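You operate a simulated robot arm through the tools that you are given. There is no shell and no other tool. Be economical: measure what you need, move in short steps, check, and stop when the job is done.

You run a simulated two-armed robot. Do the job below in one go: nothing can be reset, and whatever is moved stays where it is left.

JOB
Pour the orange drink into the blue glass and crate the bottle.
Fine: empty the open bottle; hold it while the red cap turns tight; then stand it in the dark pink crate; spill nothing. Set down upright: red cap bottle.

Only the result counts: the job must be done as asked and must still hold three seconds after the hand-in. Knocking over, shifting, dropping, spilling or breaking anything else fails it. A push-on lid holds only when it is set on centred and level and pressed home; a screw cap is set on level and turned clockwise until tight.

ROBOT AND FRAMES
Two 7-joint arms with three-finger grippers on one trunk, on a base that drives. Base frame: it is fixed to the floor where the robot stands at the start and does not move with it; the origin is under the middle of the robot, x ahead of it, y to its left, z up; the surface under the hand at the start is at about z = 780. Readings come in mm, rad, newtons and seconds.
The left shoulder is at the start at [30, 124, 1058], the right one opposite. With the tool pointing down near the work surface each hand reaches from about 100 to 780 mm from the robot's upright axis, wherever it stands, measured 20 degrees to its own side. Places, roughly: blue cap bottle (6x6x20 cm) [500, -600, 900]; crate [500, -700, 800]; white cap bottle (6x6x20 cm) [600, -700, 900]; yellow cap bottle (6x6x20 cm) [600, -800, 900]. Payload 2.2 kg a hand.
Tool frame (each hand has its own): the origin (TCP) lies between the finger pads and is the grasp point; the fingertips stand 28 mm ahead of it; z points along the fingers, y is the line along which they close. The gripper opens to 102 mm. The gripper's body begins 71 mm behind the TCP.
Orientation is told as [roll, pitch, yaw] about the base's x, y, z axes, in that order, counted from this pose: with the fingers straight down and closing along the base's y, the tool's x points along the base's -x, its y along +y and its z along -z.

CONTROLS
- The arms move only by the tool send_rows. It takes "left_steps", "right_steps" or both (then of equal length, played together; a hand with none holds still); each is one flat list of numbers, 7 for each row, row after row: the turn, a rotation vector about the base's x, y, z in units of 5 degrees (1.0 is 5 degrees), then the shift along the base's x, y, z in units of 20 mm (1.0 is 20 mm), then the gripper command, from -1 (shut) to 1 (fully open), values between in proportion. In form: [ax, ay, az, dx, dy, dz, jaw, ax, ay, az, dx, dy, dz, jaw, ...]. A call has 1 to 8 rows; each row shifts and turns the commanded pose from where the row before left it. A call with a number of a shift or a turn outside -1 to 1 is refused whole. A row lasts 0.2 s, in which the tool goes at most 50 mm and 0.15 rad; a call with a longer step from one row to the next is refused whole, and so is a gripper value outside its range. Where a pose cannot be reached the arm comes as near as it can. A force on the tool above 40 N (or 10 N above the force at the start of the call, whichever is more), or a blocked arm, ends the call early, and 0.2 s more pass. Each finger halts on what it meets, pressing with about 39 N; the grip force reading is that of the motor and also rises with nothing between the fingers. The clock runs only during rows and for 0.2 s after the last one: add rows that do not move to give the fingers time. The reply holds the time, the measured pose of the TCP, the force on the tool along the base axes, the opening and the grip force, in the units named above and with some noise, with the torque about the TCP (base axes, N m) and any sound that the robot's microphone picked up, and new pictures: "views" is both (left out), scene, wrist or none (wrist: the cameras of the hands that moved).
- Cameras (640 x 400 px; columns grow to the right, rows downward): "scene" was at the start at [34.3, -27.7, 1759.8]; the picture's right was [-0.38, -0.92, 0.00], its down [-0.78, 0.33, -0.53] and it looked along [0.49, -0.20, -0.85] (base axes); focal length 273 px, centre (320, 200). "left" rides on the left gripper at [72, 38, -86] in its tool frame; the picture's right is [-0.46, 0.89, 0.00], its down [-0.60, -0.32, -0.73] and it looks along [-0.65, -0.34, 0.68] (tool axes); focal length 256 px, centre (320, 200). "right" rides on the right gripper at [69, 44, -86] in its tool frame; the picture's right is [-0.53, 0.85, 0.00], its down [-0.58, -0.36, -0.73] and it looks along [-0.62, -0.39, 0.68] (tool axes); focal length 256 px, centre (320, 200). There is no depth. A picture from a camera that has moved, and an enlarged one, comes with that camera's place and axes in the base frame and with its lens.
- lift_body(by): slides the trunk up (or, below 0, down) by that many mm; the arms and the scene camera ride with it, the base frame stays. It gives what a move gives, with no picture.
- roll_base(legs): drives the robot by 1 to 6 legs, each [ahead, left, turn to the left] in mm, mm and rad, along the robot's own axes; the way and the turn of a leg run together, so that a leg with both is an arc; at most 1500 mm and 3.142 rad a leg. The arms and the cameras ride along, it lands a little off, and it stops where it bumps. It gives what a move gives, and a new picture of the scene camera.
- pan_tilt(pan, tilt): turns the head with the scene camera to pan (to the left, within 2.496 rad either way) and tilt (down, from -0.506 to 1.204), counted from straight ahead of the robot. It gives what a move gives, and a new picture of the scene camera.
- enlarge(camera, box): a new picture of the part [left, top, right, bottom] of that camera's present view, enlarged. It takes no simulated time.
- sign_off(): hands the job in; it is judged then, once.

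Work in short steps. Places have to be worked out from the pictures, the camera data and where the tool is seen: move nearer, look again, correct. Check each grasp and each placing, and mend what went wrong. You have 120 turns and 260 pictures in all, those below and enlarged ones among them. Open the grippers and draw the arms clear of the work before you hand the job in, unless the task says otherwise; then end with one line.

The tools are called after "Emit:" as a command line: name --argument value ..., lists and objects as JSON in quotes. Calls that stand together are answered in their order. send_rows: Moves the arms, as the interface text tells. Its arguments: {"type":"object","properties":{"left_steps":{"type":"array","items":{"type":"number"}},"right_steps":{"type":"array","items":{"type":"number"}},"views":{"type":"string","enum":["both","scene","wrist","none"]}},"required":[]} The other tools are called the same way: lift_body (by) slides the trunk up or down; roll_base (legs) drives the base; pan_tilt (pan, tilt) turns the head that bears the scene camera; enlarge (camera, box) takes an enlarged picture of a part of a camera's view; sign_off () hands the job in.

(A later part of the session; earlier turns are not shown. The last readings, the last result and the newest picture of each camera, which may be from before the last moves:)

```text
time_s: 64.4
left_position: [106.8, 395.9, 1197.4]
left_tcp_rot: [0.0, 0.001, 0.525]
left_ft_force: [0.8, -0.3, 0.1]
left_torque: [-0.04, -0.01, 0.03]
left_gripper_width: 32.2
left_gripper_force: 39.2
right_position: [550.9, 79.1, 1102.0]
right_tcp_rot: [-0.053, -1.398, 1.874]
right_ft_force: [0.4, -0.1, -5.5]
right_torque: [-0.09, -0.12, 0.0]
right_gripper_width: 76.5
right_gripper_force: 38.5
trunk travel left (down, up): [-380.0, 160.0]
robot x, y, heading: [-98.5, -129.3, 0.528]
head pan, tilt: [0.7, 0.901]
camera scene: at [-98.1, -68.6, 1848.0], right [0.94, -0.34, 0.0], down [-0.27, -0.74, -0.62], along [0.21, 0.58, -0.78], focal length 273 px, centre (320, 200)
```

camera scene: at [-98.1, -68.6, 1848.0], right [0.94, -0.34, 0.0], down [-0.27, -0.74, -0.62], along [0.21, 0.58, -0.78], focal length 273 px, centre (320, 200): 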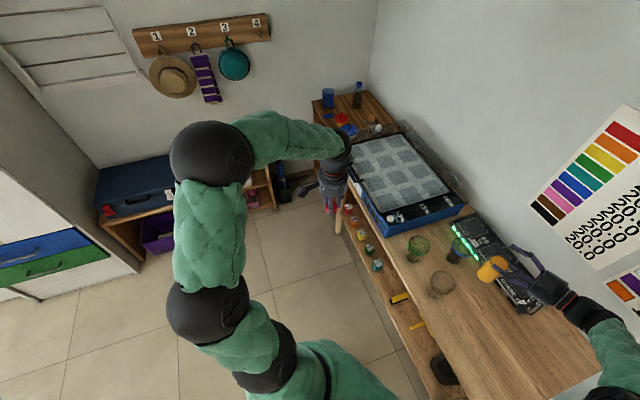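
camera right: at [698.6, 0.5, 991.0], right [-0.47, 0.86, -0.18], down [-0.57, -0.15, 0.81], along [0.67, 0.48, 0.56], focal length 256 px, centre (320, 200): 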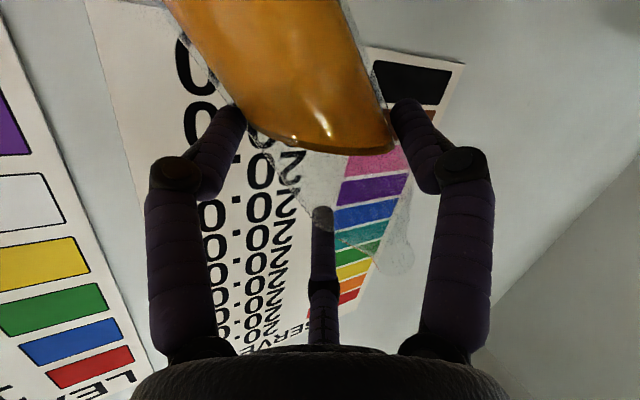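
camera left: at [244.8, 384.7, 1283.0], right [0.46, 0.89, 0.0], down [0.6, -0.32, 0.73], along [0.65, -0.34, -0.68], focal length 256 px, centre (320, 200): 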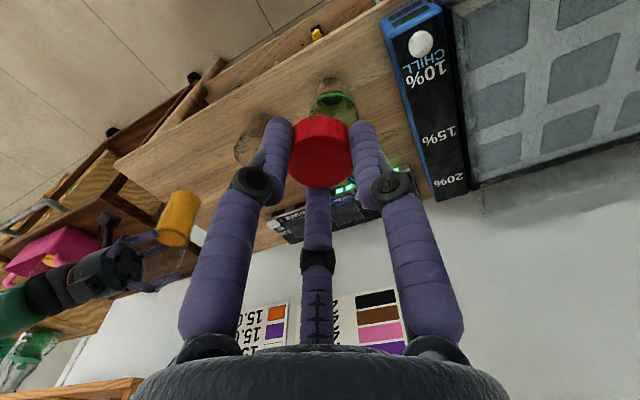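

The hand now has world yaw 107°. Before pouring I want to test the roll range without liquid risk, so I set the bottle down on the free table area near [548,55].

Emit:
send_rows --right_steps '[0, 0, 0, 0, -0.5, -1, -1, 0, 0, 0, 0, -0.5, -1, -1, 0, 0, 0, 0, -0.5, -1, -1, 0, 0, 0, 0, 0, -1, -1, 0, 0, 0, 0, 0, -1, -1, 0, 0, 0, 0, 0, -1, -1, 0, 0, 0, 0, 0, -1, -1, 0, 0, 0, 0, 0, -1, -1]' --views "scene"

Emit:
send_rows --right_steps '[0, 0, 0, 0, 0, -0.8, -1, 0, 0, 0, 0, 0, -0.8, -1, 0, 0, 0, 0, 0, -0.5, -1]' --views "none"

Emit:
enlarge --camera "scene" --box '[400, 210, 600, 340]'

```text
time_s: 66.2
left_position: [105.8, 396.7, 1195.6]
left_tcp_rot: [0.001, 0.0, 0.525]
left_ft_force: [0.4, 0.4, -0.1]
left_torque: [-0.02, 0.0, 0.02]
left_gripper_width: 31.8
left_gripper_force: 39.5
right_position: [550.7, 48.3, 942.2]
right_tcp_rot: [-0.054, -1.399, 1.876]
right_ft_force: [1.3, -0.2, -4.8]
right_torque: [-0.1, -0.06, -0.02]
right_gripper_width: 76.7
right_gripper_force: 38.9
trunk travel left (down, up): [-380.0, 160.0]
robot x, y, heading: [-98.3, -122.9, 0.524]
head pan, tilt: [0.7, 0.901]
camera scene: at [-97.3, -68.9, 1848.0], right [0.94, -0.34, 0.0], down [-0.27, -0.74, -0.62], along [0.21, 0.58, -0.78], focal length 273 px, centre (320, 200)
```

scene: 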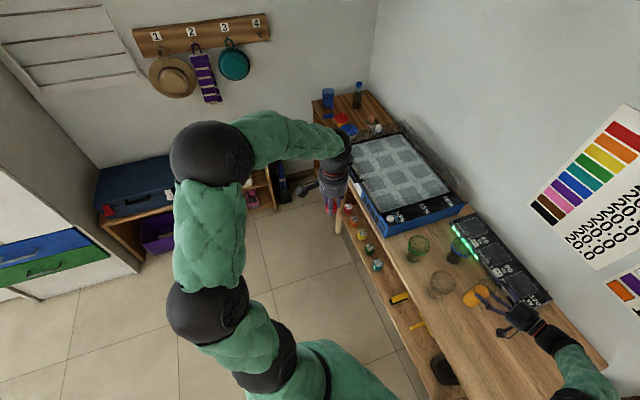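

```text
time_s: 67.0
left_position: [105.3, 395.8, 1197.0]
left_tcp_rot: [0.002, -0.001, 0.525]
left_ft_force: [0.5, 0.0, 0.3]
left_torque: [0.0, 0.02, 0.0]
left_gripper_width: 32.3
left_gripper_force: 39.1
right_position: [551.1, 49.5, 899.2]
right_tcp_rot: [-0.055, -1.397, 1.876]
right_ft_force: [0.9, 0.6, -5.3]
right_torque: [-0.06, -0.08, 0.04]
right_gripper_width: 76.5
right_gripper_force: 38.9
trunk travel left (down, up): [-380.0, 160.0]
robot x, y, heading: [-99.8, -125.7, 0.526]
head pan, tilt: [0.7, 0.901]
```

```text
3.08 times, centred on (500, 275) of scene
camera zoom: at [-97.4, -68.8, 1848.0], right [0.94, -0.34, 0.0], down [-0.27, -0.74, -0.62], along [0.21, 0.58, -0.78], focal length 840 px, centre (-234, -31)
```

zoom: 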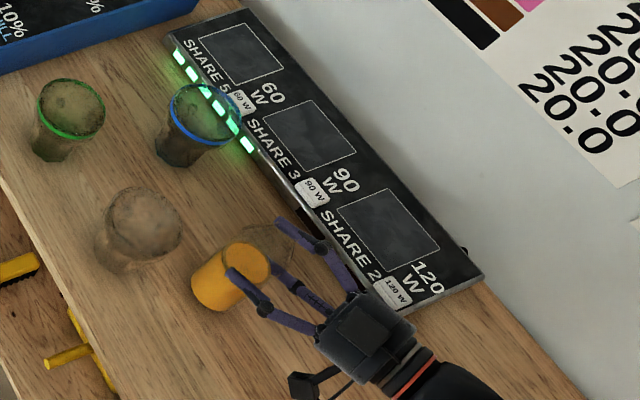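

Still 9 mm up. I lower gently until the weight transfers.

Emit:
send_rows --right_steps '[0, 0, 0, 0, 0, -0.25, -1, 0, 0, 0, 0, 0, -0.2, -1]' --views "none"

```text
time_s: 67.6
left_position: [105.1, 395.6, 1196.6]
left_tcp_rot: [0.001, -0.001, 0.525]
left_ft_force: [0.3, -0.6, -0.7]
left_torque: [-0.01, -0.02, -0.01]
left_gripper_width: 32.0
left_gripper_force: 39.3
right_position: [550.4, 49.8, 891.0]
right_tcp_rot: [-0.06, -1.397, 1.883]
right_ft_force: [-0.2, 0.5, -2.9]
right_torque: [0.01, -0.11, 0.01]
right_gripper_width: 76.6
right_gripper_force: 39.2
trunk travel left (down, up): [-380.0, 160.0]
robot x, y, heading: [-97.6, -125.1, 0.527]
head pan, tilt: [0.7, 0.901]
```

Emit:
send_rows --right_steps '[0, 0, 0, 0, 0, -0.12, -1, 0, 0, 0, 0, 0, 0, 0.55, 0, 0, 0, 0, 0, 0, 0.7, 0, 0, 0, 0, 0, 0, 1, 0, 0, 0, 0, 0, 0, 1]' --views "none"

Emit:
enlarge --camera "scene" --box '[440, 240, 560, 320]'

```text
time_s: 68.8
left_position: [105.5, 395.6, 1196.3]
left_tcp_rot: [-0.002, -0.001, 0.525]
left_ft_force: [-0.3, 0.6, -0.8]
left_torque: [-0.04, -0.01, 0.02]
left_gripper_width: 31.9
left_gripper_force: 38.7
right_position: [550.0, 49.3, 888.4]
right_tcp_rot: [-0.055, -1.397, 1.878]
right_ft_force: [0.7, 0.2, 0.6]
right_torque: [0.03, -0.03, 0.0]
right_gripper_width: 102.1
right_gripper_force: 0.0
trunk travel left (down, up): [-380.0, 160.0]
robot x, y, heading: [-102.4, -126.4, 0.526]
head pan, tilt: [0.7, 0.901]
```

```text
5.00 times, centred on (500, 280) of scene
camera zoom: at [-98.6, -69.1, 1848.0], right [0.94, -0.34, 0.0], down [-0.26, -0.74, -0.62], along [0.21, 0.58, -0.78], focal length 1365 px, centre (-580, -200)
```

zoom: 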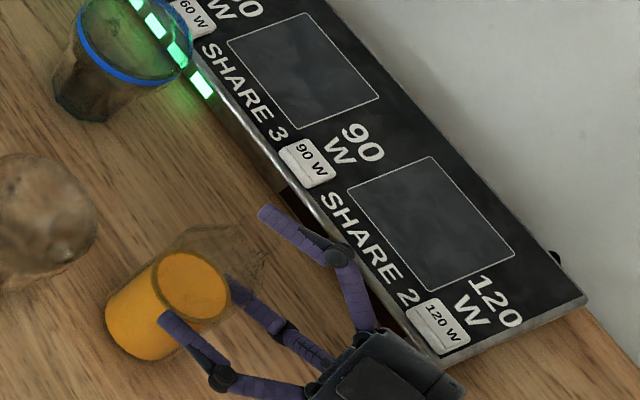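

The bottle stands upright. I raise the empty hand well above it and then test the +roll over the glass zone at height.

Emit:
send_rows --right_steps '[0, 0, 0, 0, 0, 1, 1, 0, 0, 0, 0, 0, 1, 1, 0, 0, 0, 0, 0, 1, 1, 0, 0, 0, 0, 0, 1, 1, 0, 0, 0, 0, 0, 1, 1, 0, 0, 0, 0, 0, 1, 1, 0, 0, 0, 0, 0, 1, 1, 0, 0, 0, 0, 0, 1, 1]' --views "none"

Emit:
send_rows --right_steps '[0, 0, 0, -0.1, 1, 1, 1, 0, 0, 0, -0.1, 1, 1, 1, 0, 0, 0, -0.1, 1, 1, 1, 0, 0, 0, -0.1, 1, 0, 1, 0, 0, 0, -0.1, 1, 0, 1, 0, 0, 0, -0.1, 1, 0, 1, 0, 0, 0, -0.1, 1, 0, 1]' --views "none"

```text
time_s: 70.6
left_position: [104.6, 395.6, 1197.2]
left_tcp_rot: [0.0, -0.001, 0.526]
left_ft_force: [0.1, -0.2, -0.3]
left_torque: [-0.01, 0.0, -0.03]
left_gripper_width: 32.0
left_gripper_force: 38.4
right_position: [548.3, 49.0, 1048.8]
right_tcp_rot: [-0.054, -1.399, 1.875]
right_ft_force: [-0.1, -0.1, -0.6]
right_torque: [0.02, 0.03, -0.04]
right_gripper_width: 102.2
right_gripper_force: 0.0
trunk travel left (down, up): [-380.0, 160.0]
robot x, y, heading: [-98.9, -127.5, 0.53]
head pan, tilt: [0.7, 0.901]
```

```text
time_s: 72.2
left_position: [104.8, 396.6, 1194.7]
left_tcp_rot: [0.0, 0.0, 0.525]
left_ft_force: [-0.6, -0.3, -0.1]
left_torque: [-0.01, 0.0, 0.01]
left_gripper_width: 32.0
left_gripper_force: 38.9
right_position: [534.9, 189.8, 1107.0]
right_tcp_rot: [-0.055, -1.396, 1.876]
right_ft_force: [0.3, 0.7, 0.9]
right_torque: [-0.02, 0.0, -0.02]
right_gripper_width: 101.9
right_gripper_force: 0.2
trunk travel left (down, up): [-380.0, 160.0]
robot x, y, heading: [-99.8, -121.0, 0.528]
head pan, tilt: [0.7, 0.901]
```

Position reached. Test: roll about the finger axis by +130° with the empty gripper, at z≈1010–1100.

Emit:
send_rows --right_steps '[-0.247, 0.969, 0, 0, 0, 0, 1, -0.247, 0.969, 0, 0, 0, 0, 1, -0.247, 0.969, 0, 0, 0, 0, 1, -0.247, 0.969, 0, 0, 0, 0, 1, -0.247, 0.969, 0, 0, 0, 0, 1, -0.247, 0.969, 0, 0, 0, 0, 1, -0.247, 0.969, 0, 0, 0, 0, 1, -0.247, 0.969, 0, 0, 0, 0, 1]' --views "none"

Emit:
send_rows --right_steps '[-0.247, 0.969, 0, 0, 0, -0.5, 1, -0.247, 0.969, 0, 0, 0, -0.5, 1, -0.247, 0.969, 0, 0, 0, -0.5, 1, -0.247, 0.969, 0, 0, 0, -0.5, 1, -0.247, 0.969, 0, 0, 0, -0.5, 1, -0.247, 0.969, 0, 0, 0, -0.5, 1, -0.247, 0.969, 0, 0, 0, -0.5, 1, -0.247, 0.969, 0, 0, 0, -0.5, 1]' --views "none"

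Emit:
send_rows --right_steps '[-0.247, 0.969, 0, 0, 0, 0, 1, -0.247, 0.969, 0, 0, 0, 0, 1, -0.247, 0.969, 0, 0, 0, 0, 1, -0.247, 0.969, 0, 0, 0, 0, 1, -0.247, 0.969, 0, 0, 0, 0, 1, -0.247, 0.969, 0, 0, 0, 0, 1, -0.247, 0.969, 0, 0, 0, 0, 1, -0.247, 0.969, 0, 0, 0, 0, 1]' --views "both"

```text
time_s: 74.0
left_position: [105.8, 396.1, 1197.2]
left_tcp_rot: [0.0, -0.002, 0.525]
left_ft_force: [-1.5, -1.1, -0.3]
left_torque: [-0.01, -0.01, 0.01]
left_gripper_width: 32.1
left_gripper_force: 39.1
right_position: [537.0, 189.5, 1107.5]
right_tcp_rot: [1.369, -0.863, 0.518]
right_ft_force: [0.3, -0.3, -0.4]
right_torque: [0.01, 0.0, 0.01]
right_gripper_width: 101.8
right_gripper_force: 0.1
trunk travel left (down, up): [-380.0, 160.0]
robot x, y, heading: [-99.5, -122.6, 0.529]
head pan, tilt: [0.7, 0.901]
```

```text
time_s: 75.8
left_position: [104.4, 396.2, 1196.3]
left_tcp_rot: [0.0, 0.001, 0.524]
left_ft_force: [0.5, 0.0, -0.2]
left_torque: [0.01, 0.04, 0.03]
left_gripper_width: 31.9
left_gripper_force: 38.9
right_position: [536.8, 188.7, 1029.1]
right_tcp_rot: [1.544, -0.182, 0.423]
right_ft_force: [-0.5, 0.0, 0.4]
right_torque: [-0.03, -0.01, 0.02]
right_gripper_width: 101.8
right_gripper_force: 0.0
trunk travel left (down, up): [-380.0, 160.0]
robot x, y, heading: [-99.6, -121.0, 0.524]
head pan, tilt: [0.7, 0.901]
```

```text
time_s: 77.6
left_position: [104.9, 396.2, 1196.4]
left_tcp_rot: [0.0, -0.002, 0.525]
left_ft_force: [-0.5, 0.2, -0.5]
left_torque: [0.02, -0.01, -0.01]
left_gripper_width: 31.8
left_gripper_force: 38.8
right_position: [536.2, 189.2, 1027.9]
right_tcp_rot: [1.67, 0.504, 0.449]
right_ft_force: [-0.4, -0.1, 0.2]
right_torque: [0.0, 0.02, -0.01]
right_gripper_width: 102.0
right_gripper_force: 0.1
trunk travel left (down, up): [-380.0, 160.0]
robot x, y, heading: [-101.0, -122.4, 0.525]
head pan, tilt: [0.7, 0.901]
camera scene: at [-98.4, -69.0, 1848.0], right [0.94, -0.34, 0.0], down [-0.26, -0.74, -0.62], along [0.21, 0.58, -0.78], focal length 273 px, centre (320, 200)
camera right: at [535.0, 90.1, 1091.1], right [0.82, 0.3, 0.48], down [0.56, -0.5, -0.66], along [0.04, 0.81, -0.58], focal length 256 px, centre (320, 200)
```

scene: 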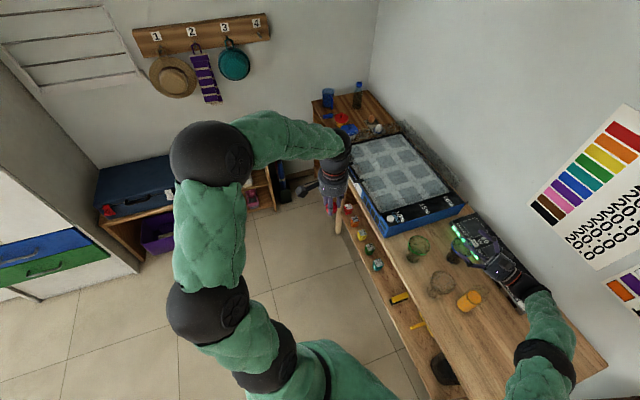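
right: 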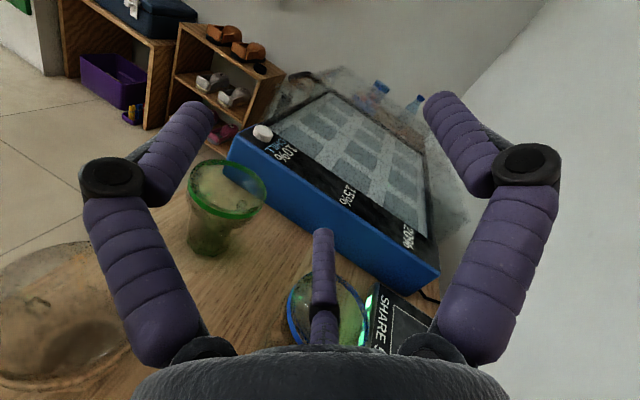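

The full +120° roll is reachable. I roll back, then yaw 15° further so the wrist camera will clear the plain glass during the pour.

Emit:
send_rows --right_steps '[0.247, -0.969, 0, 0, 0, 0, 1, 0.247, -0.969, 0, 0, 0, 0, 1, 0.247, -0.969, 0, 0, 0, 0, 1, 0.247, -0.969, 0, 0, 0, 0, 1, 0.247, -0.969, 0, 0, 0, 0.5, 1, 0.247, -0.969, 0, 0, 0, 0.5, 1, 0.247, -0.969, 0, 0, 0, 0.5, 1, 0.247, -0.969, 0, 0, 0, 0.5, 1]' --views "none"

Emit:
send_rows --right_steps '[0.247, -0.969, 0, 0, 0, 0.5, 1, 0.247, -0.969, 0, 0, 0, 0.5, 1, 0.247, -0.969, 0, 0, 0, 0.5, 1, 0.247, -0.969, 0, 0, 0, 0.5, 1, 0.247, -0.969, 0, 0, 0, 0, 1, 0.247, -0.969, 0, 0, 0, 0, 1, 0.247, -0.969, 0, 0, 0, 0, 1, 0.247, -0.969, 0, 0, 0, 0, 1]' --views "none"

Emit:
send_rows --right_steps '[0.247, -0.969, 0, 0, 0, 0, 1, 0.247, -0.969, 0, 0, 0, 0, 1, 0.247, -0.969, 0, 0, 0, 0, 1, 0.247, -0.969, 0, 0, 0, 0, 1, 0.247, -0.969, 0, 0, 0, 0, 1, 0.247, -0.969, 0, 0, 0, 0, 1, 0.247, -0.969, 0, 0, 0, 0, 1, 0.247, -0.969, 0, 0, 0, 0, 1]' --views "none"

Emit:
send_rows --right_steps '[0, 0, 1, 0, -0.3, 0, 1, 0, 0, 1, 0, -0.3, 0, 1, 0, 0, 1, 0, -0.3, 0, 1, 0, 0, 0, 0, -1, 0, 1, 0, 0, 0, 0, -1, 0, 1]' --views "none"

```text
time_s: 79.4
left_position: [105.2, 396.9, 1197.1]
left_tcp_rot: [-0.001, -0.001, 0.525]
left_ft_force: [1.0, 0.5, -0.6]
left_torque: [0.03, 0.02, 0.03]
left_gripper_width: 31.7
left_gripper_force: 38.8
right_position: [535.5, 189.1, 1069.4]
right_tcp_rot: [1.542, -0.184, 0.425]
right_ft_force: [-0.2, -0.6, -0.4]
right_torque: [0.01, -0.01, -0.01]
right_gripper_width: 102.2
right_gripper_force: 0.0
trunk travel left (down, up): [-380.0, 160.0]
robot x, y, heading: [-101.4, -121.5, 0.523]
head pan, tilt: [0.7, 0.901]
```

```text
time_s: 81.2
left_position: [105.4, 394.9, 1196.7]
left_tcp_rot: [0.0, 0.001, 0.526]
left_ft_force: [0.6, 0.4, 0.0]
left_torque: [0.01, 0.02, 0.01]
left_gripper_width: 31.9
left_gripper_force: 39.3
right_position: [536.8, 189.8, 1109.3]
right_tcp_rot: [1.366, -0.868, 0.518]
right_ft_force: [-0.4, 0.0, -0.1]
right_torque: [-0.05, -0.02, -0.02]
right_gripper_width: 102.1
right_gripper_force: 0.0
trunk travel left (down, up): [-380.0, 160.0]
robot x, y, heading: [-99.9, -123.1, 0.527]
head pan, tilt: [0.7, 0.901]
```

```text
time_s: 83.0
left_position: [104.2, 396.3, 1196.5]
left_tcp_rot: [-0.001, -0.002, 0.524]
left_ft_force: [-0.3, 0.5, 0.0]
left_torque: [-0.01, 0.0, 0.04]
left_gripper_width: 32.1
left_gripper_force: 38.9
right_position: [535.6, 190.6, 1107.8]
right_tcp_rot: [-0.062, -1.4, 1.886]
right_ft_force: [0.0, -0.6, 0.2]
right_torque: [0.0, -0.01, 0.01]
right_gripper_width: 102.2
right_gripper_force: 0.0
trunk travel left (down, up): [-380.0, 160.0]
robot x, y, heading: [-101.0, -124.9, 0.528]
head pan, tilt: [0.7, 0.901]
```

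```text
time_s: 84.2
left_position: [104.9, 396.1, 1196.4]
left_tcp_rot: [0.002, -0.003, 0.526]
left_ft_force: [-0.6, 0.1, 0.3]
left_torque: [0.02, 0.03, 0.02]
left_gripper_width: 31.9
left_gripper_force: 39.2
right_position: [535.8, 130.6, 1108.4]
right_tcp_rot: [-0.057, -1.398, 2.142]
right_ft_force: [-0.4, -0.5, 0.6]
right_torque: [-0.01, 0.03, -0.04]
right_gripper_width: 101.9
right_gripper_force: 0.0
trunk travel left (down, up): [-380.0, 160.0]
robot x, y, heading: [-95.7, -126.1, 0.532]
head pan, tilt: [0.7, 0.901]
```

Yaw ≈119° reachable. Now locate the bottle for regrasping.

Emit:
enlarge --camera "scene" --box '[420, 250, 520, 330]'

```text
5.00 times, centred on (470, 290) of scene
camera zoom: at [-98.3, -69.4, 1848.0], right [0.94, -0.34, 0.0], down [-0.26, -0.74, -0.62], along [0.21, 0.58, -0.78], focal length 1365 px, centre (-430, -250)
```

zoom: 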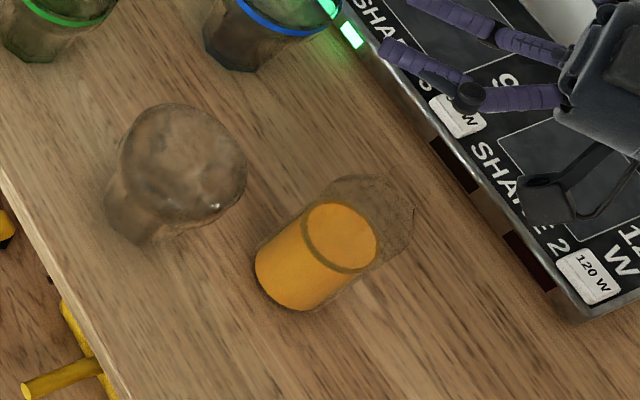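

Bottle stands at ≈[532,58]. I position the hand so the bottle is centred between the fingers, then descend.

Emit:
send_rows --right_steps '[0, 0, 0, 0.03, -0.85, 0, 1, 0, 0, 0, 0.03, -0.85, 0, 1, 0, 0, 0, 0.03, -0.85, 0, 1, 0, 0, 0, 0.03, -0.85, 0, 1, 0, 0, 0, 0.03, -0.87, 0, 1, 0, 0, 0, 0, 0, -1, 1, 0, 0, 0, 0, 0, -1, 1]' --views "none"

Emit:
send_rows --right_steps '[0, 0, 0, 0, 0, -1, 1, 0, 0, 0, 0, 0, -1, 1, 0, 0, 0, 0, 0, -1, 1, 0, 0, 0, 0, 0, -1, 1, 0, 0, 0, 0, 0, -0.5, 1]' --views "wrist"

Emit:
enlarge --camera "scene" --box '[420, 250, 520, 330]'

```text
time_s: 85.8
left_position: [105.9, 396.1, 1196.6]
left_tcp_rot: [0.001, -0.003, 0.523]
left_ft_force: [-0.3, -0.3, 0.5]
left_torque: [0.02, -0.02, 0.01]
left_gripper_width: 31.8
left_gripper_force: 38.7
right_position: [539.3, 45.4, 1068.8]
right_tcp_rot: [-0.053, -1.398, 2.138]
right_ft_force: [0.8, -0.2, 0.8]
right_torque: [-0.02, 0.0, 0.0]
right_gripper_width: 101.9
right_gripper_force: 0.0
trunk travel left (down, up): [-380.0, 160.0]
robot x, y, heading: [-96.5, -124.3, 0.527]
head pan, tilt: [0.7, 0.901]
```

```text
time_s: 87.0
left_position: [105.7, 396.8, 1197.5]
left_tcp_rot: [0.001, -0.001, 0.525]
left_ft_force: [-0.1, -0.2, -1.4]
left_torque: [0.01, -0.04, 0.06]
left_gripper_width: 31.9
left_gripper_force: 39.2
right_position: [539.5, 46.0, 978.8]
right_tcp_rot: [-0.056, -1.398, 2.139]
right_ft_force: [0.3, 0.1, 0.5]
right_torque: [-0.03, 0.02, 0.01]
right_gripper_width: 102.0
right_gripper_force: 0.0
trunk travel left (down, up): [-380.0, 160.0]
robot x, y, heading: [-98.6, -122.2, 0.529]
head pan, tilt: [0.7, 0.901]
camera right: at [549.0, -58.6, 924.0], right [-0.79, -0.34, 0.52], down [0.62, -0.36, 0.7], along [-0.05, 0.87, 0.5], focal length 256 px, centre (320, 200)
```

right: 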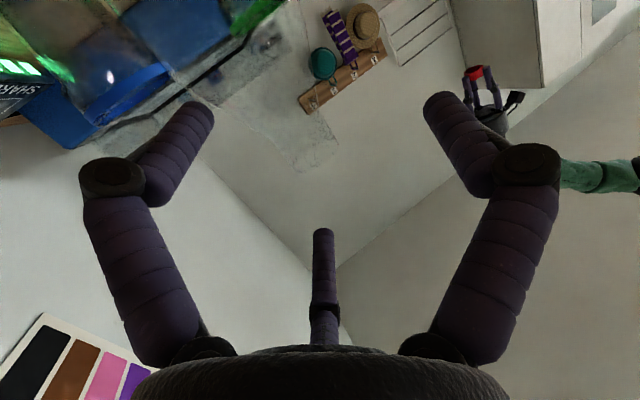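

```text
5.00 times, centred on (470, 290) of scene
camera zoom: at [-98.4, -69.1, 1848.0], right [0.94, -0.34, 0.0], down [-0.26, -0.74, -0.62], along [0.21, 0.58, -0.78], focal length 1365 px, centre (-430, -250)
```

zoom: 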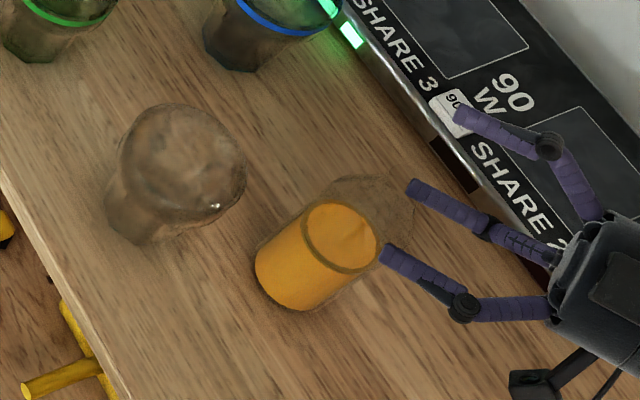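

The mouth appears on the finger mid-line. I descend the remaining 89 mm and close.

Emit:
send_rows --right_steps '[0, 0, 0, 0, 0, -1, 1, 0, 0, 0, 0, 0, -1, 1, 0, 0, 0, 0, 0, -1, 1, 0, 0, 0, 0, 0, -1, 1, 0, 0, 0, 0, 0, -0.45, 1]' --views "wrist"

Emit:
send_rows --right_steps '[0, 0, 0, 0, 0, 0, 0.6, 0, 0, 0, 0, 0, 0, 0.4, 0, 0, 0, 0, 0, 0, 0, 0, 0, 0, 0, 0, 0, -1, 0, 0, 0, 0, 0, 0, -1]' --views "wrist"

Emit:
enlarge --camera "scene" --box '[420, 250, 520, 330]'

```text
time_s: 88.2
left_position: [105.8, 397.7, 1195.8]
left_tcp_rot: [-0.001, -0.001, 0.527]
left_ft_force: [-0.4, 0.2, -0.2]
left_torque: [-0.01, -0.02, 0.02]
left_gripper_width: 31.7
left_gripper_force: 38.7
right_position: [521.6, 43.3, 890.8]
right_tcp_rot: [-0.057, -1.397, 2.141]
right_ft_force: [2.1, 0.2, 1.0]
right_torque: [0.03, -0.11, -0.05]
right_gripper_width: 102.1
right_gripper_force: 0.1
right hand out of reach, approached as far as the arm can: row 4, 5
trunk travel left (down, up): [-380.0, 160.0]
robot x, y, heading: [-98.2, -124.3, 0.53]
head pan, tilt: [0.7, 0.901]
camera right: at [530.8, -61.8, 836.3], right [-0.79, -0.34, 0.52], down [0.62, -0.36, 0.7], along [-0.05, 0.87, 0.49], focal length 256 px, centre (320, 200)
```

right: 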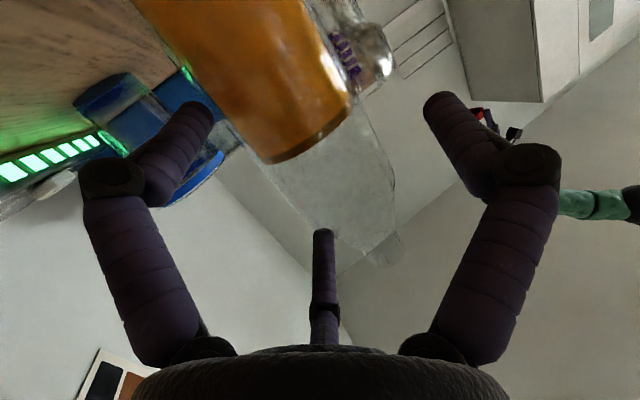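

```text
time_s: 89.4
left_position: [104.9, 397.3, 1196.6]
left_tcp_rot: [-0.001, -0.002, 0.525]
left_ft_force: [0.4, -0.3, 0.8]
left_torque: [-0.01, 0.0, 0.04]
left_gripper_width: 31.7
left_gripper_force: 39.0
right_position: [521.8, 43.1, 890.6]
right_tcp_rot: [-0.05, -1.399, 2.134]
right_ft_force: [-0.8, -1.0, 0.6]
right_torque: [-0.17, 0.0, 0.06]
right_gripper_width: 73.4
right_gripper_force: 39.1
trunk travel left (down, up): [-380.0, 160.0]
robot x, y, heading: [-99.1, -121.5, 0.528]
head pan, tilt: [0.7, 0.901]
camera right: at [530.5, -61.6, 836.2], right [-0.79, -0.34, 0.52], down [0.62, -0.36, 0.7], along [-0.05, 0.87, 0.49], focal length 256 px, centre (320, 200)
```

right: 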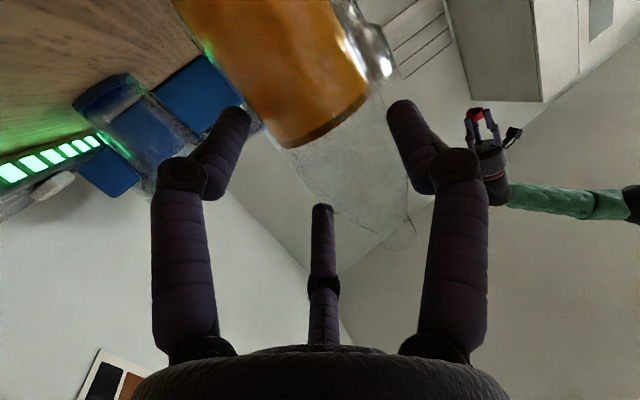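

```text
5.00 times, centred on (470, 290) of scene
camera zoom: at [-98.2, -69.1, 1848.0], right [0.94, -0.34, 0.0], down [-0.27, -0.74, -0.62], along [0.21, 0.58, -0.78], focal length 1365 px, centre (-430, -250)
```

zoom: 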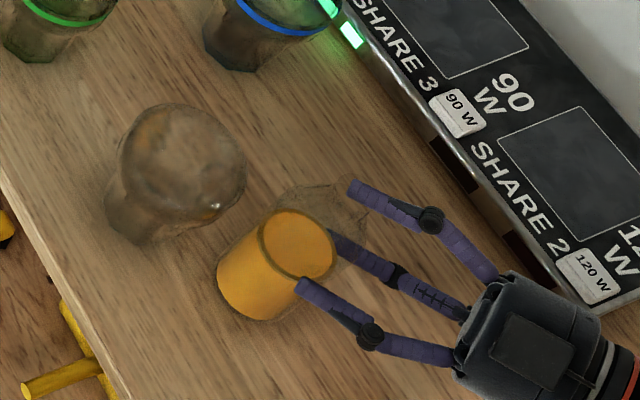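

The arm ran slightly out of reach at low height and nudged the bottle to ≈[497,64]; it's upright and clear of the other glass. I release, rise, and re-approach with the earlier yaw (104°) that worked.

Emit:
send_rows --right_steps '[0, 0, 0, 0, 0, 0, 0.5, 0, 0, 0, 0, 0, 0, 0.7, 0, 0, 0, 0, 0, 0, 1, 0, 0, 0, 0, 0, 1, 1, 0, 0, 0, 0, 0, 1, 1, 0, 0, 0, 0, 0, 1, 1, 0, 0, 0, 0, 0, 1, 1, 0, 0, 0, 0, 0, 1, 1]' --views "none"

Emit:
send_rows --right_steps '[0, 0, 0, 0, 0, 1, 1, 0, 0, -1, 0, 0, 0.5, 1, 0, 0, -1, 0, 0, 0, 1, 0, 0, -1, 0, 0, 0, 1]' --views "none"

Emit:
enlarge --camera "scene" --box '[420, 250, 520, 330]'

```text
time_s: 91.2
left_position: [104.7, 395.7, 1196.6]
left_tcp_rot: [-0.001, -0.001, 0.525]
left_ft_force: [-0.5, -1.0, -0.4]
left_torque: [0.01, 0.0, 0.0]
left_gripper_width: 31.9
left_gripper_force: 38.9
right_position: [519.7, 44.6, 990.3]
right_tcp_rot: [-0.053, -1.398, 2.141]
right_ft_force: [-0.3, 0.0, -1.0]
right_torque: [0.02, -0.03, -0.03]
right_gripper_width: 101.9
right_gripper_force: 0.0
trunk travel left (down, up): [-380.0, 160.0]
robot x, y, heading: [-100.6, -121.3, 0.528]
head pan, tilt: [0.7, 0.901]
```

```text
time_s: 92.2
left_position: [104.0, 396.0, 1195.8]
left_tcp_rot: [0.0, -0.001, 0.525]
left_ft_force: [0.1, 1.3, 1.2]
left_torque: [0.01, 0.01, -0.01]
left_gripper_width: 31.8
left_gripper_force: 39.3
right_position: [520.2, 43.9, 1021.7]
right_tcp_rot: [-0.058, -1.398, 1.881]
right_ft_force: [-0.1, 1.5, -1.1]
right_torque: [-0.02, 0.02, -0.02]
right_gripper_width: 101.9
right_gripper_force: 0.1
trunk travel left (down, up): [-380.0, 160.0]
robot x, y, heading: [-99.4, -125.1, 0.527]
head pan, tilt: [0.7, 0.901]
```

```text
5.00 times, centred on (470, 290) of scene
camera zoom: at [-99.3, -69.4, 1848.0], right [0.94, -0.34, 0.0], down [-0.26, -0.74, -0.62], along [0.21, 0.58, -0.78], focal length 1365 px, centre (-430, -250)
```

zoom: 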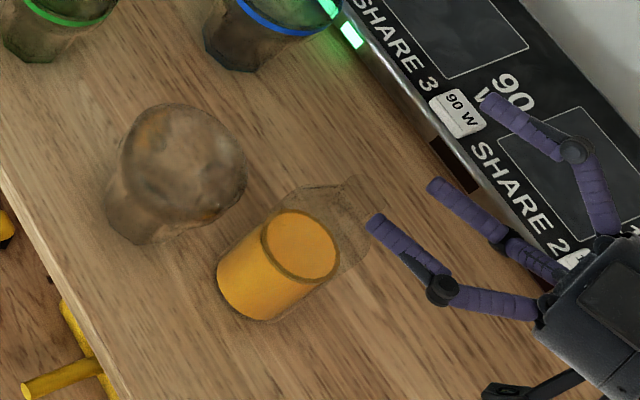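

Bottle at ≈[499,62], upright. I align TCP to [502,50] and descend.

Emit:
send_rows --right_steps '[0, 0, 0, -0.9, 0.33, 0, 1, 0, 0, 0, 0, 0, -1, 1, 0, 0, 0, 0, 0, -1, 1, 0, 0, 0, 0, 0, -1, 1, 0, 0, 0, 0, 0, -1, 1, 0, 0, 0, 0, 0, -1, 1, 0, 0, 0, 0, 0, -1, 1, 0, 0, 0, 0, 0, -0.55, 1]' --views "wrist"

Emit:
enlarge --camera "scene" --box '[420, 250, 520, 330]'

```text
time_s: 94.0
left_position: [104.7, 394.8, 1196.6]
left_tcp_rot: [-0.001, -0.004, 0.526]
left_ft_force: [-0.7, 0.4, -0.9]
left_torque: [-0.02, -0.02, 0.01]
left_gripper_width: 31.8
left_gripper_force: 39.0
right_position: [501.9, 51.7, 888.5]
right_tcp_rot: [-0.053, -1.399, 1.874]
right_ft_force: [0.0, 0.3, -1.0]
right_torque: [0.02, 0.01, 0.0]
right_gripper_width: 102.2
right_gripper_force: 0.2
trunk travel left (down, up): [-380.0, 160.0]
robot x, y, heading: [-99.9, -123.3, 0.528]
head pan, tilt: [0.7, 0.901]
camera right: at [483.5, -53.6, 834.0], right [-0.85, -0.12, 0.52], down [0.5, -0.51, 0.7], along [0.18, 0.85, 0.49], focal length 256 px, centre (320, 200)
```

right: 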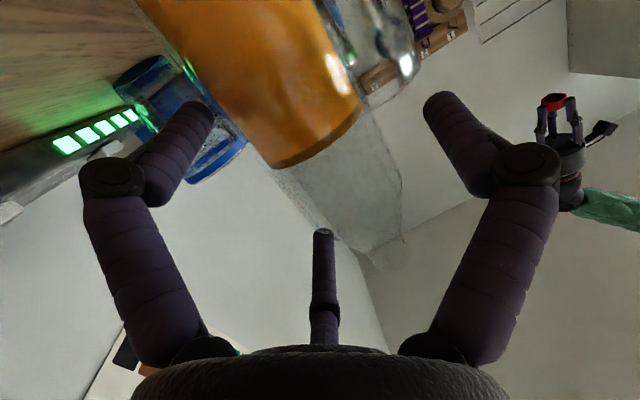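

```text
5.00 times, centred on (470, 290) of scene
camera zoom: at [-98.6, -69.1, 1848.0], right [0.94, -0.34, 0.0], down [-0.26, -0.74, -0.62], along [0.21, 0.58, -0.78], focal length 1365 px, centre (-430, -250)
```

zoom: 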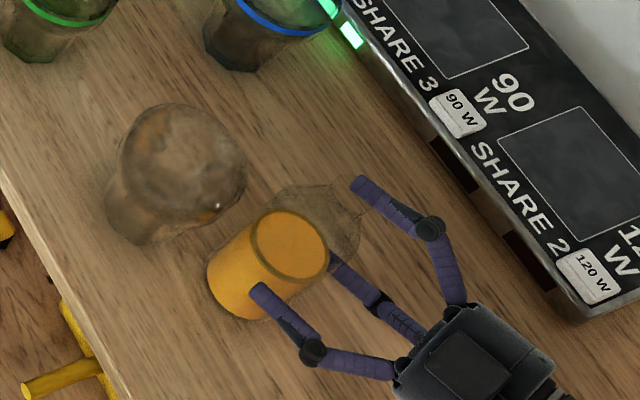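

Close the gripper and check.

Emit:
send_rows --right_steps '[0, 0, 0, -0.2, -0.05, 0, 1, 0, 0, 0, 0, 0, 0, 0.6, 0, 0, 0, 0, 0, 0, 0.3, 0, 0, 0, 0, 0, 0, -1, 0, 0, 0, 0, 0, 0, -1, 0, 0, 0, 0, 0, 0.4, -1, 0, 0, 0, 0, 0, 0.4, -1]' --views "wrist"

Emit:
enlarge --camera "scene" --box '[420, 250, 520, 330]'

```text
time_s: 95.6
left_position: [105.2, 396.4, 1196.1]
left_tcp_rot: [0.0, 0.0, 0.525]
left_ft_force: [-0.4, 0.4, -0.2]
left_torque: [0.02, 0.02, 0.01]
left_gripper_width: 31.9
left_gripper_force: 38.9
right_position: [497.4, 49.5, 903.2]
right_tcp_rot: [-0.048, -1.398, 1.872]
right_ft_force: [-0.4, 0.2, -5.2]
right_torque: [-0.09, -0.07, 0.01]
right_gripper_width: 75.3
right_gripper_force: 39.3
trunk travel left (down, up): [-380.0, 160.0]
robot x, y, heading: [-97.1, -125.2, 0.528]
head pan, tilt: [0.7, 0.901]
camera right: at [479.5, -54.3, 849.4], right [-0.85, -0.12, 0.52], down [0.5, -0.51, 0.7], along [0.18, 0.85, 0.49], focal length 256 px, centre (320, 200)
```

right: 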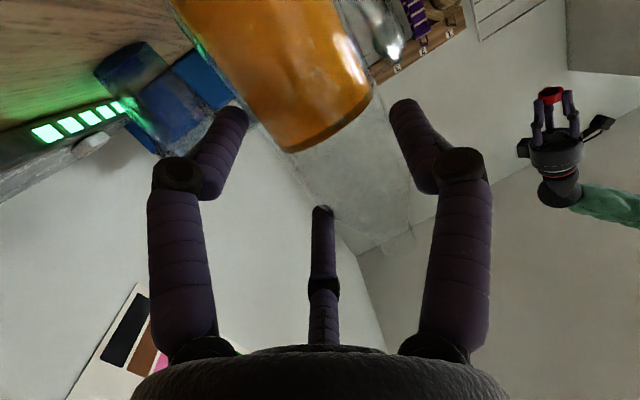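

```text
5.00 times, centred on (470, 290) of scene
camera zoom: at [-98.0, -68.8, 1848.0], right [0.94, -0.34, 0.0], down [-0.27, -0.74, -0.62], along [0.21, 0.58, -0.78], focal length 1365 px, centre (-430, -250)
```

zoom: 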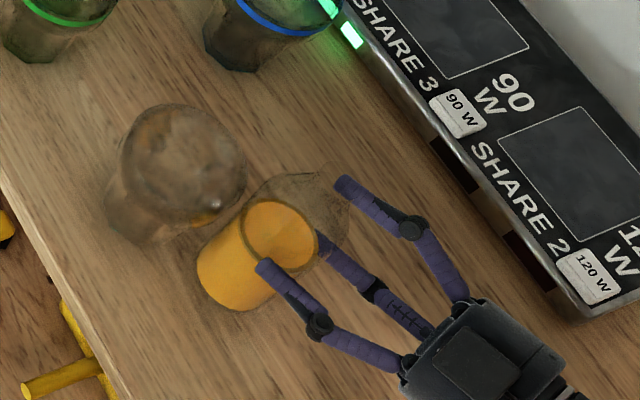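

It's held, but mostly between one finger and the gripper's central rod (bottle ≈8 mm off-centre, 22 mm ahead). For a safer two-finger pinch I set it down, open, and recentre the hand laterally.

Emit:
send_rows --right_steps '[0, 0, 0, 0, 0, -0.4, -1, 0, 0, 0, 0, 0, -0.33, -1, 0, 0, 0, 0, 0, 0, 0.55, 0, 0, 0, 0, 0, 0, 0.7, 0, 0, 0, 0, 0, 0, 1, 0, 0, 0, 0, 0, 0, 1]' --views "wrist"

Emit:
enlarge --camera "scene" --box '[420, 250, 520, 330]'

```text
time_s: 97.0
left_position: [105.4, 395.1, 1194.7]
left_tcp_rot: [-0.001, -0.002, 0.524]
left_ft_force: [-0.3, -0.7, -0.6]
left_torque: [0.0, 0.0, -0.03]
left_gripper_width: 32.0
left_gripper_force: 38.8
right_position: [499.4, 48.8, 891.1]
right_tcp_rot: [-0.054, -1.399, 1.876]
right_ft_force: [-0.4, -0.6, 0.2]
right_torque: [0.0, -0.03, 0.01]
right_gripper_width: 102.1
right_gripper_force: 0.1
trunk travel left (down, up): [-380.0, 160.0]
robot x, y, heading: [-100.3, -123.8, 0.527]
head pan, tilt: [0.7, 0.901]
camera right: at [480.1, -55.1, 836.0], right [-0.85, -0.12, 0.52], down [0.5, -0.51, 0.7], along [0.18, 0.85, 0.49], focal length 256 px, centre (320, 200)
```

right: 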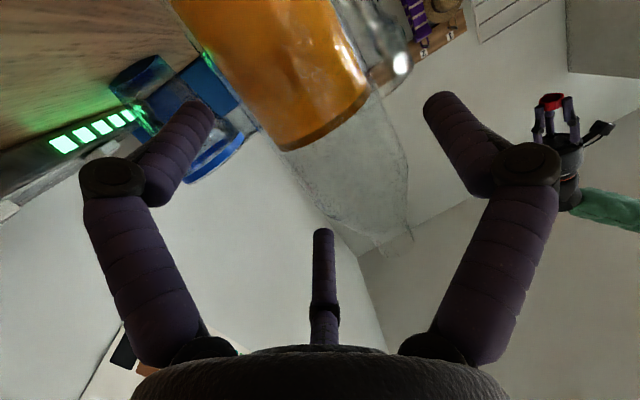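

```text
5.00 times, centred on (470, 290) of scene
camera zoom: at [-98.4, -69.1, 1848.0], right [0.94, -0.34, 0.0], down [-0.26, -0.74, -0.62], along [0.21, 0.58, -0.78], focal length 1365 px, centre (-430, -250)
```

zoom: 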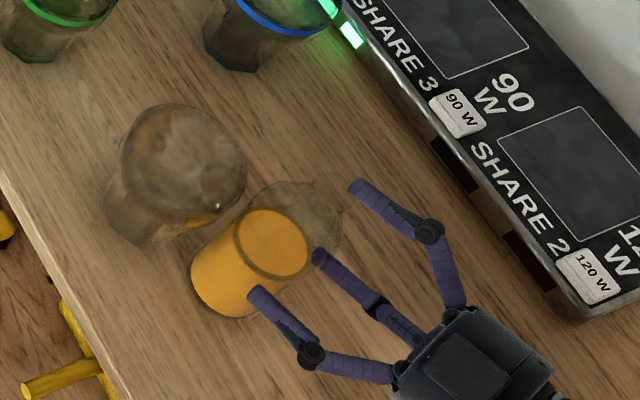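

The bottle is 11 mm toward the −x finger, 25 mm ahead. I shift the hand 10 mm that way and close again.

Emit:
send_rows --right_steps '[0, 0, 0, -0.5, -0.13, 0, 1, 0, 0, 0, 0, 0, 0, 0.5, 0, 0, 0, 0, 0, 0, 0.3, 0, 0, 0, 0, 0, 0, -1, 0, 0, 0, 0, 0, 0, -1]' --views "wrist"

Emit:
enlarge --camera "scene" --box '[420, 250, 520, 330]'

```text
time_s: 98.2
left_position: [105.2, 394.7, 1197.1]
left_tcp_rot: [0.001, -0.002, 0.525]
left_ft_force: [0.4, -1.7, -0.3]
left_torque: [0.0, 0.01, -0.01]
left_gripper_width: 31.9
left_gripper_force: 39.4
right_position: [488.2, 45.9, 892.3]
right_tcp_rot: [-0.066, -1.398, 1.889]
right_ft_force: [2.8, -3.3, 15.1]
right_torque: [-0.02, 0.63, 0.09]
right_gripper_width: 72.8
right_gripper_force: 39.1
trunk travel left (down, up): [-380.0, 160.0]
robot x, y, heading: [-98.7, -121.9, 0.524]
head pan, tilt: [0.7, 0.901]
camera right: at [470.6, -57.9, 837.5], right [-0.85, -0.12, 0.52], down [0.5, -0.51, 0.7], along [0.18, 0.85, 0.5], focal length 256 px, centre (320, 200)
```

right: 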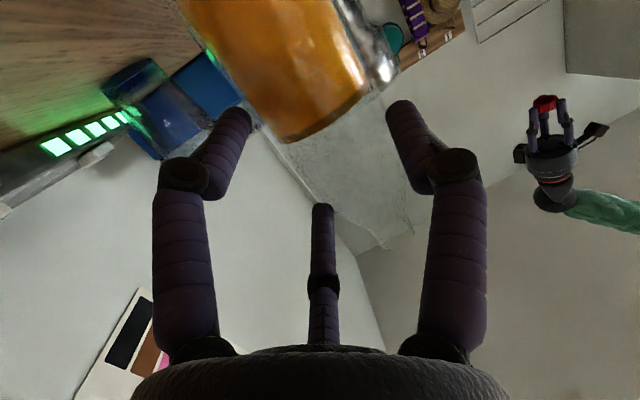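

```text
5.00 times, centred on (470, 290) of scene
camera zoom: at [-99.8, -70.1, 1848.1], right [0.94, -0.34, 0.0], down [-0.26, -0.74, -0.62], along [0.21, 0.58, -0.78], focal length 1365 px, centre (-430, -250)
```

zoom: 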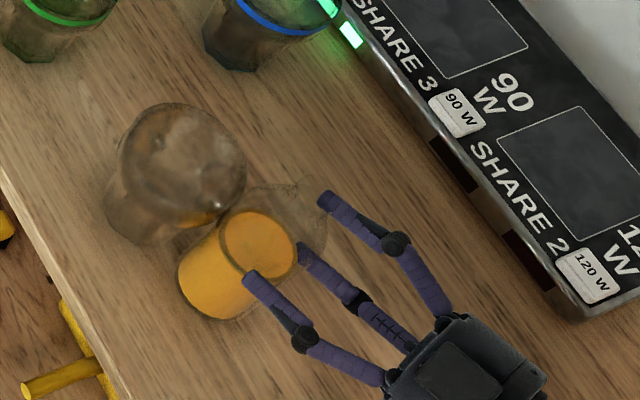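

The bottle follows the hand sideways, so both pads do touch it; the hold is effectively symmetric. There's some 15 N jam load now, so I lift a bit to see if it is clean.

Emit:
send_rows --right_steps '[0, 0, 0, 0, 0, 0.3, -1, 0, 0, 0, 0, 0, 0.4, -1, 0, 0, 0, 0, 0, 0.5, -1, 0, 0, 0, 0, 0, 0, -1]' --views "wrist"

Emit:
enlarge --camera "scene" --box '[420, 250, 520, 330]'

```text
time_s: 99.2
left_position: [104.9, 396.5, 1195.9]
left_tcp_rot: [0.002, 0.0, 0.526]
left_ft_force: [0.3, -0.4, -1.1]
left_torque: [-0.02, -0.03, 0.01]
left_gripper_width: 32.1
left_gripper_force: 39.0
right_position: [489.1, 45.7, 914.7]
right_tcp_rot: [-0.048, -1.397, 1.869]
right_ft_force: [0.7, 0.2, -6.0]
right_torque: [-0.15, -0.07, 0.02]
right_gripper_width: 71.8
right_gripper_force: 38.7
trunk travel left (down, up): [-380.0, 160.0]
robot x, y, heading: [-98.8, -120.4, 0.531]
head pan, tilt: [0.7, 0.901]
camera right: at [470.5, -57.2, 860.2], right [-0.85, -0.12, 0.52], down [0.5, -0.51, 0.7], along [0.18, 0.85, 0.49], focal length 256 px, centre (320, 200)
```

right: 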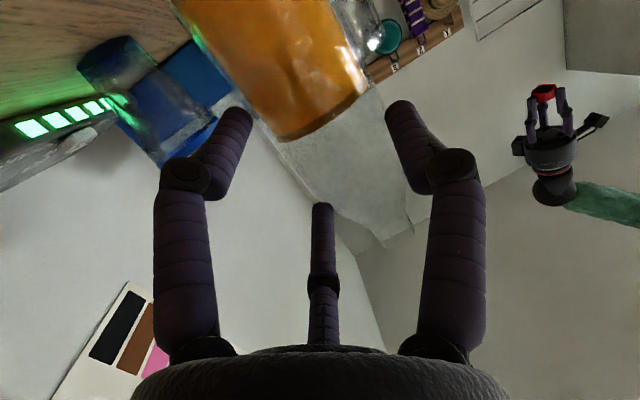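

```text
5.00 times, centred on (470, 290) of scene
camera zoom: at [-98.0, -69.1, 1847.9], right [0.94, -0.34, 0.0], down [-0.27, -0.74, -0.62], along [0.21, 0.58, -0.78], focal length 1365 px, centre (-430, -250)
```

zoom: 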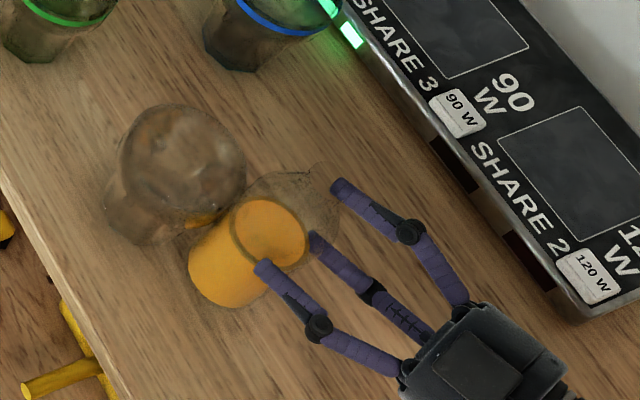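

Held, but with the bottle near the fingertips (27 mm ahead). I carry it 60 mm away from the plain glass, set it down, open, and advance the hand for a deeper grip.

Emit:
send_rows --right_steps '[0, 0, 0, 1, -0.3, 0, -1, 0, 0, 0, 1, -0.3, 0, -1, 0, 0, 0, 1, 0, 0, -1, 0, 0, 0, 0, 0, -0.6, -1, 0, 0, 0, 0, 0, -0.5, -1, 0, 0, 0, 0, 0, -0.13, -1, 0, 0, 0, 0, 0, 0, -1]' --views "none"

```text
time_s: 100.8
left_position: [104.1, 395.6, 1196.8]
left_tcp_rot: [0.0, -0.003, 0.526]
left_ft_force: [-0.4, 1.1, -0.2]
left_torque: [-0.03, -0.03, -0.02]
left_gripper_width: 32.2
left_gripper_force: 38.8
right_position: [549.5, 33.2, 892.7]
right_tcp_rot: [-0.076, -1.402, 1.898]
right_ft_force: [-2.1, -2.5, 19.1]
right_torque: [-0.05, 1.13, 0.18]
right_gripper_width: 72.0
right_gripper_force: 39.4
trunk travel left (down, up): [-380.0, 160.0]
robot x, y, heading: [-97.6, -124.6, 0.53]
head pan, tilt: [0.7, 0.901]
```

The base edge is touching (slight tilt in grip). I open slowly so that it settles upright, then check.

Emit:
send_rows --right_steps '[0, 0, 0, 0, 0, 0, 0.43, 0, 0, 0, 0, 0, 0, 0.48, 0, 0, 0, 0, 0, 0, 0.55, 0, 0, 0, 0, 0, 0, 0.7, 0, 0, 0, 0, 0, 0, 1, 0, 0, 0, 0, 0, 0, 1]' --views "wrist"

Emit:
enlarge --camera "scene" --box '[430, 240, 530, 320]'

```text
time_s: 102.2
left_position: [105.7, 395.6, 1196.4]
left_tcp_rot: [0.0, -0.001, 0.524]
left_ft_force: [0.2, -0.8, 0.4]
left_torque: [-0.01, -0.01, -0.03]
left_gripper_width: 32.2
left_gripper_force: 39.4
right_position: [549.7, 33.6, 891.1]
right_tcp_rot: [-0.055, -1.4, 1.878]
right_ft_force: [-0.4, -0.2, -0.2]
right_torque: [0.0, 0.0, 0.02]
right_gripper_width: 101.9
right_gripper_force: 0.1
trunk travel left (down, up): [-380.0, 160.0]
robot x, y, heading: [-97.8, -125.7, 0.527]
head pan, tilt: [0.7, 0.901]
camera right: at [530.3, -70.2, 835.7], right [-0.85, -0.12, 0.52], down [0.5, -0.51, 0.7], along [0.18, 0.85, 0.5], focal length 256 px, centre (320, 200)
```

right: 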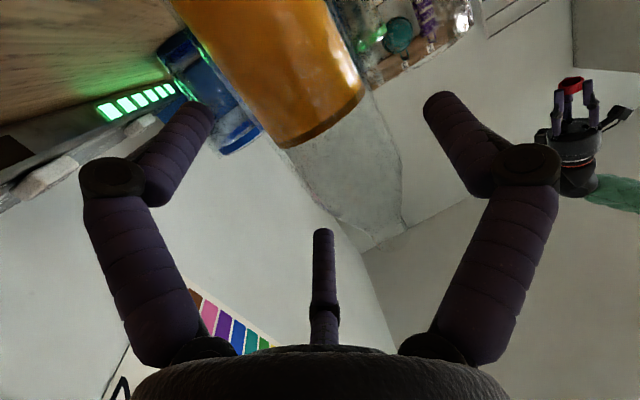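

```text
5.00 times, centred on (480, 280) of scene
camera zoom: at [-98.7, -69.1, 1848.0], right [0.94, -0.34, 0.0], down [-0.26, -0.74, -0.62], along [0.21, 0.58, -0.78], focal length 1365 px, centre (-480, -200)
```

zoom: 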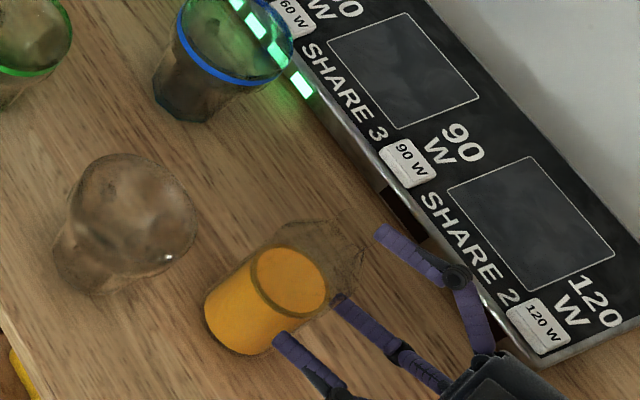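

Bottle is upright at ≈[531,61], ~30 mm ahead of TCP. I advance 18 mm along the fingers and grip as in the first (solid) grasp.

Emit:
send_rows --right_steps '[0, 0, 0, -0.15, 0.45, 0, 1, 0, 0, 0, -0.12, 0.45, 0, 1, 0, 0, 0, 0, 0, 0, 0.6, 0, 0, 0, 0, 0, 0, 0.3, 0, 0, 0, 0, 0, 0, -1, 0, 0, 0, 0, 0, 0, -1, 0, 0, 0, 0, 0, 0.4, -1, 0, 0, 0, 0, 0, 0.4, -1]' --views "wrist"

Emit:
enlarge --camera "scene" --box '[430, 240, 530, 320]'

```text
time_s: 104.0
left_position: [104.9, 396.9, 1196.0]
left_tcp_rot: [0.0, 0.001, 0.526]
left_ft_force: [0.8, 0.8, -0.1]
left_torque: [-0.01, -0.03, -0.02]
left_gripper_width: 31.9
left_gripper_force: 38.9
right_position: [542.3, 52.5, 906.2]
right_tcp_rot: [-0.047, -1.399, 1.868]
right_ft_force: [0.6, 0.1, -5.7]
right_torque: [-0.1, -0.09, -0.01]
right_gripper_width: 76.7
right_gripper_force: 38.9
trunk travel left (down, up): [-380.0, 160.0]
robot x, y, heading: [-100.3, -127.1, 0.523]
head pan, tilt: [0.7, 0.901]
camera right: at [524.1, -50.9, 851.8], right [-0.85, -0.12, 0.52], down [0.5, -0.51, 0.7], along [0.18, 0.85, 0.49], focal length 256 px, centre (320, 200)
```

right: 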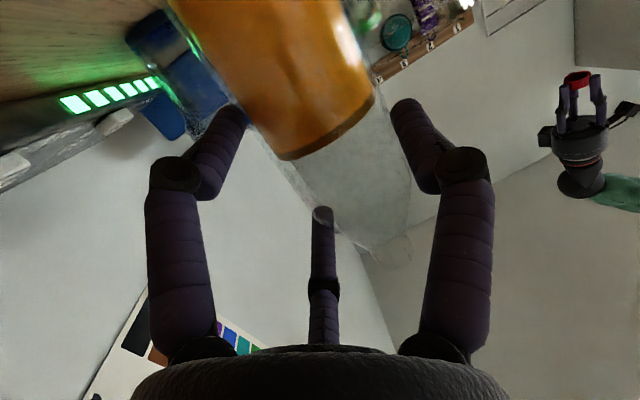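

```text
5.00 times, centred on (480, 280) of scene
camera zoom: at [-98.2, -68.9, 1848.0], right [0.94, -0.34, 0.0], down [-0.27, -0.74, -0.62], along [0.21, 0.58, -0.78], focal length 1365 px, centre (-480, -200)
```

zoom: 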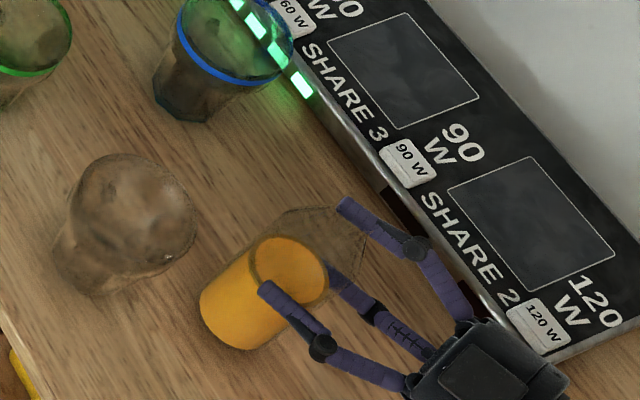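

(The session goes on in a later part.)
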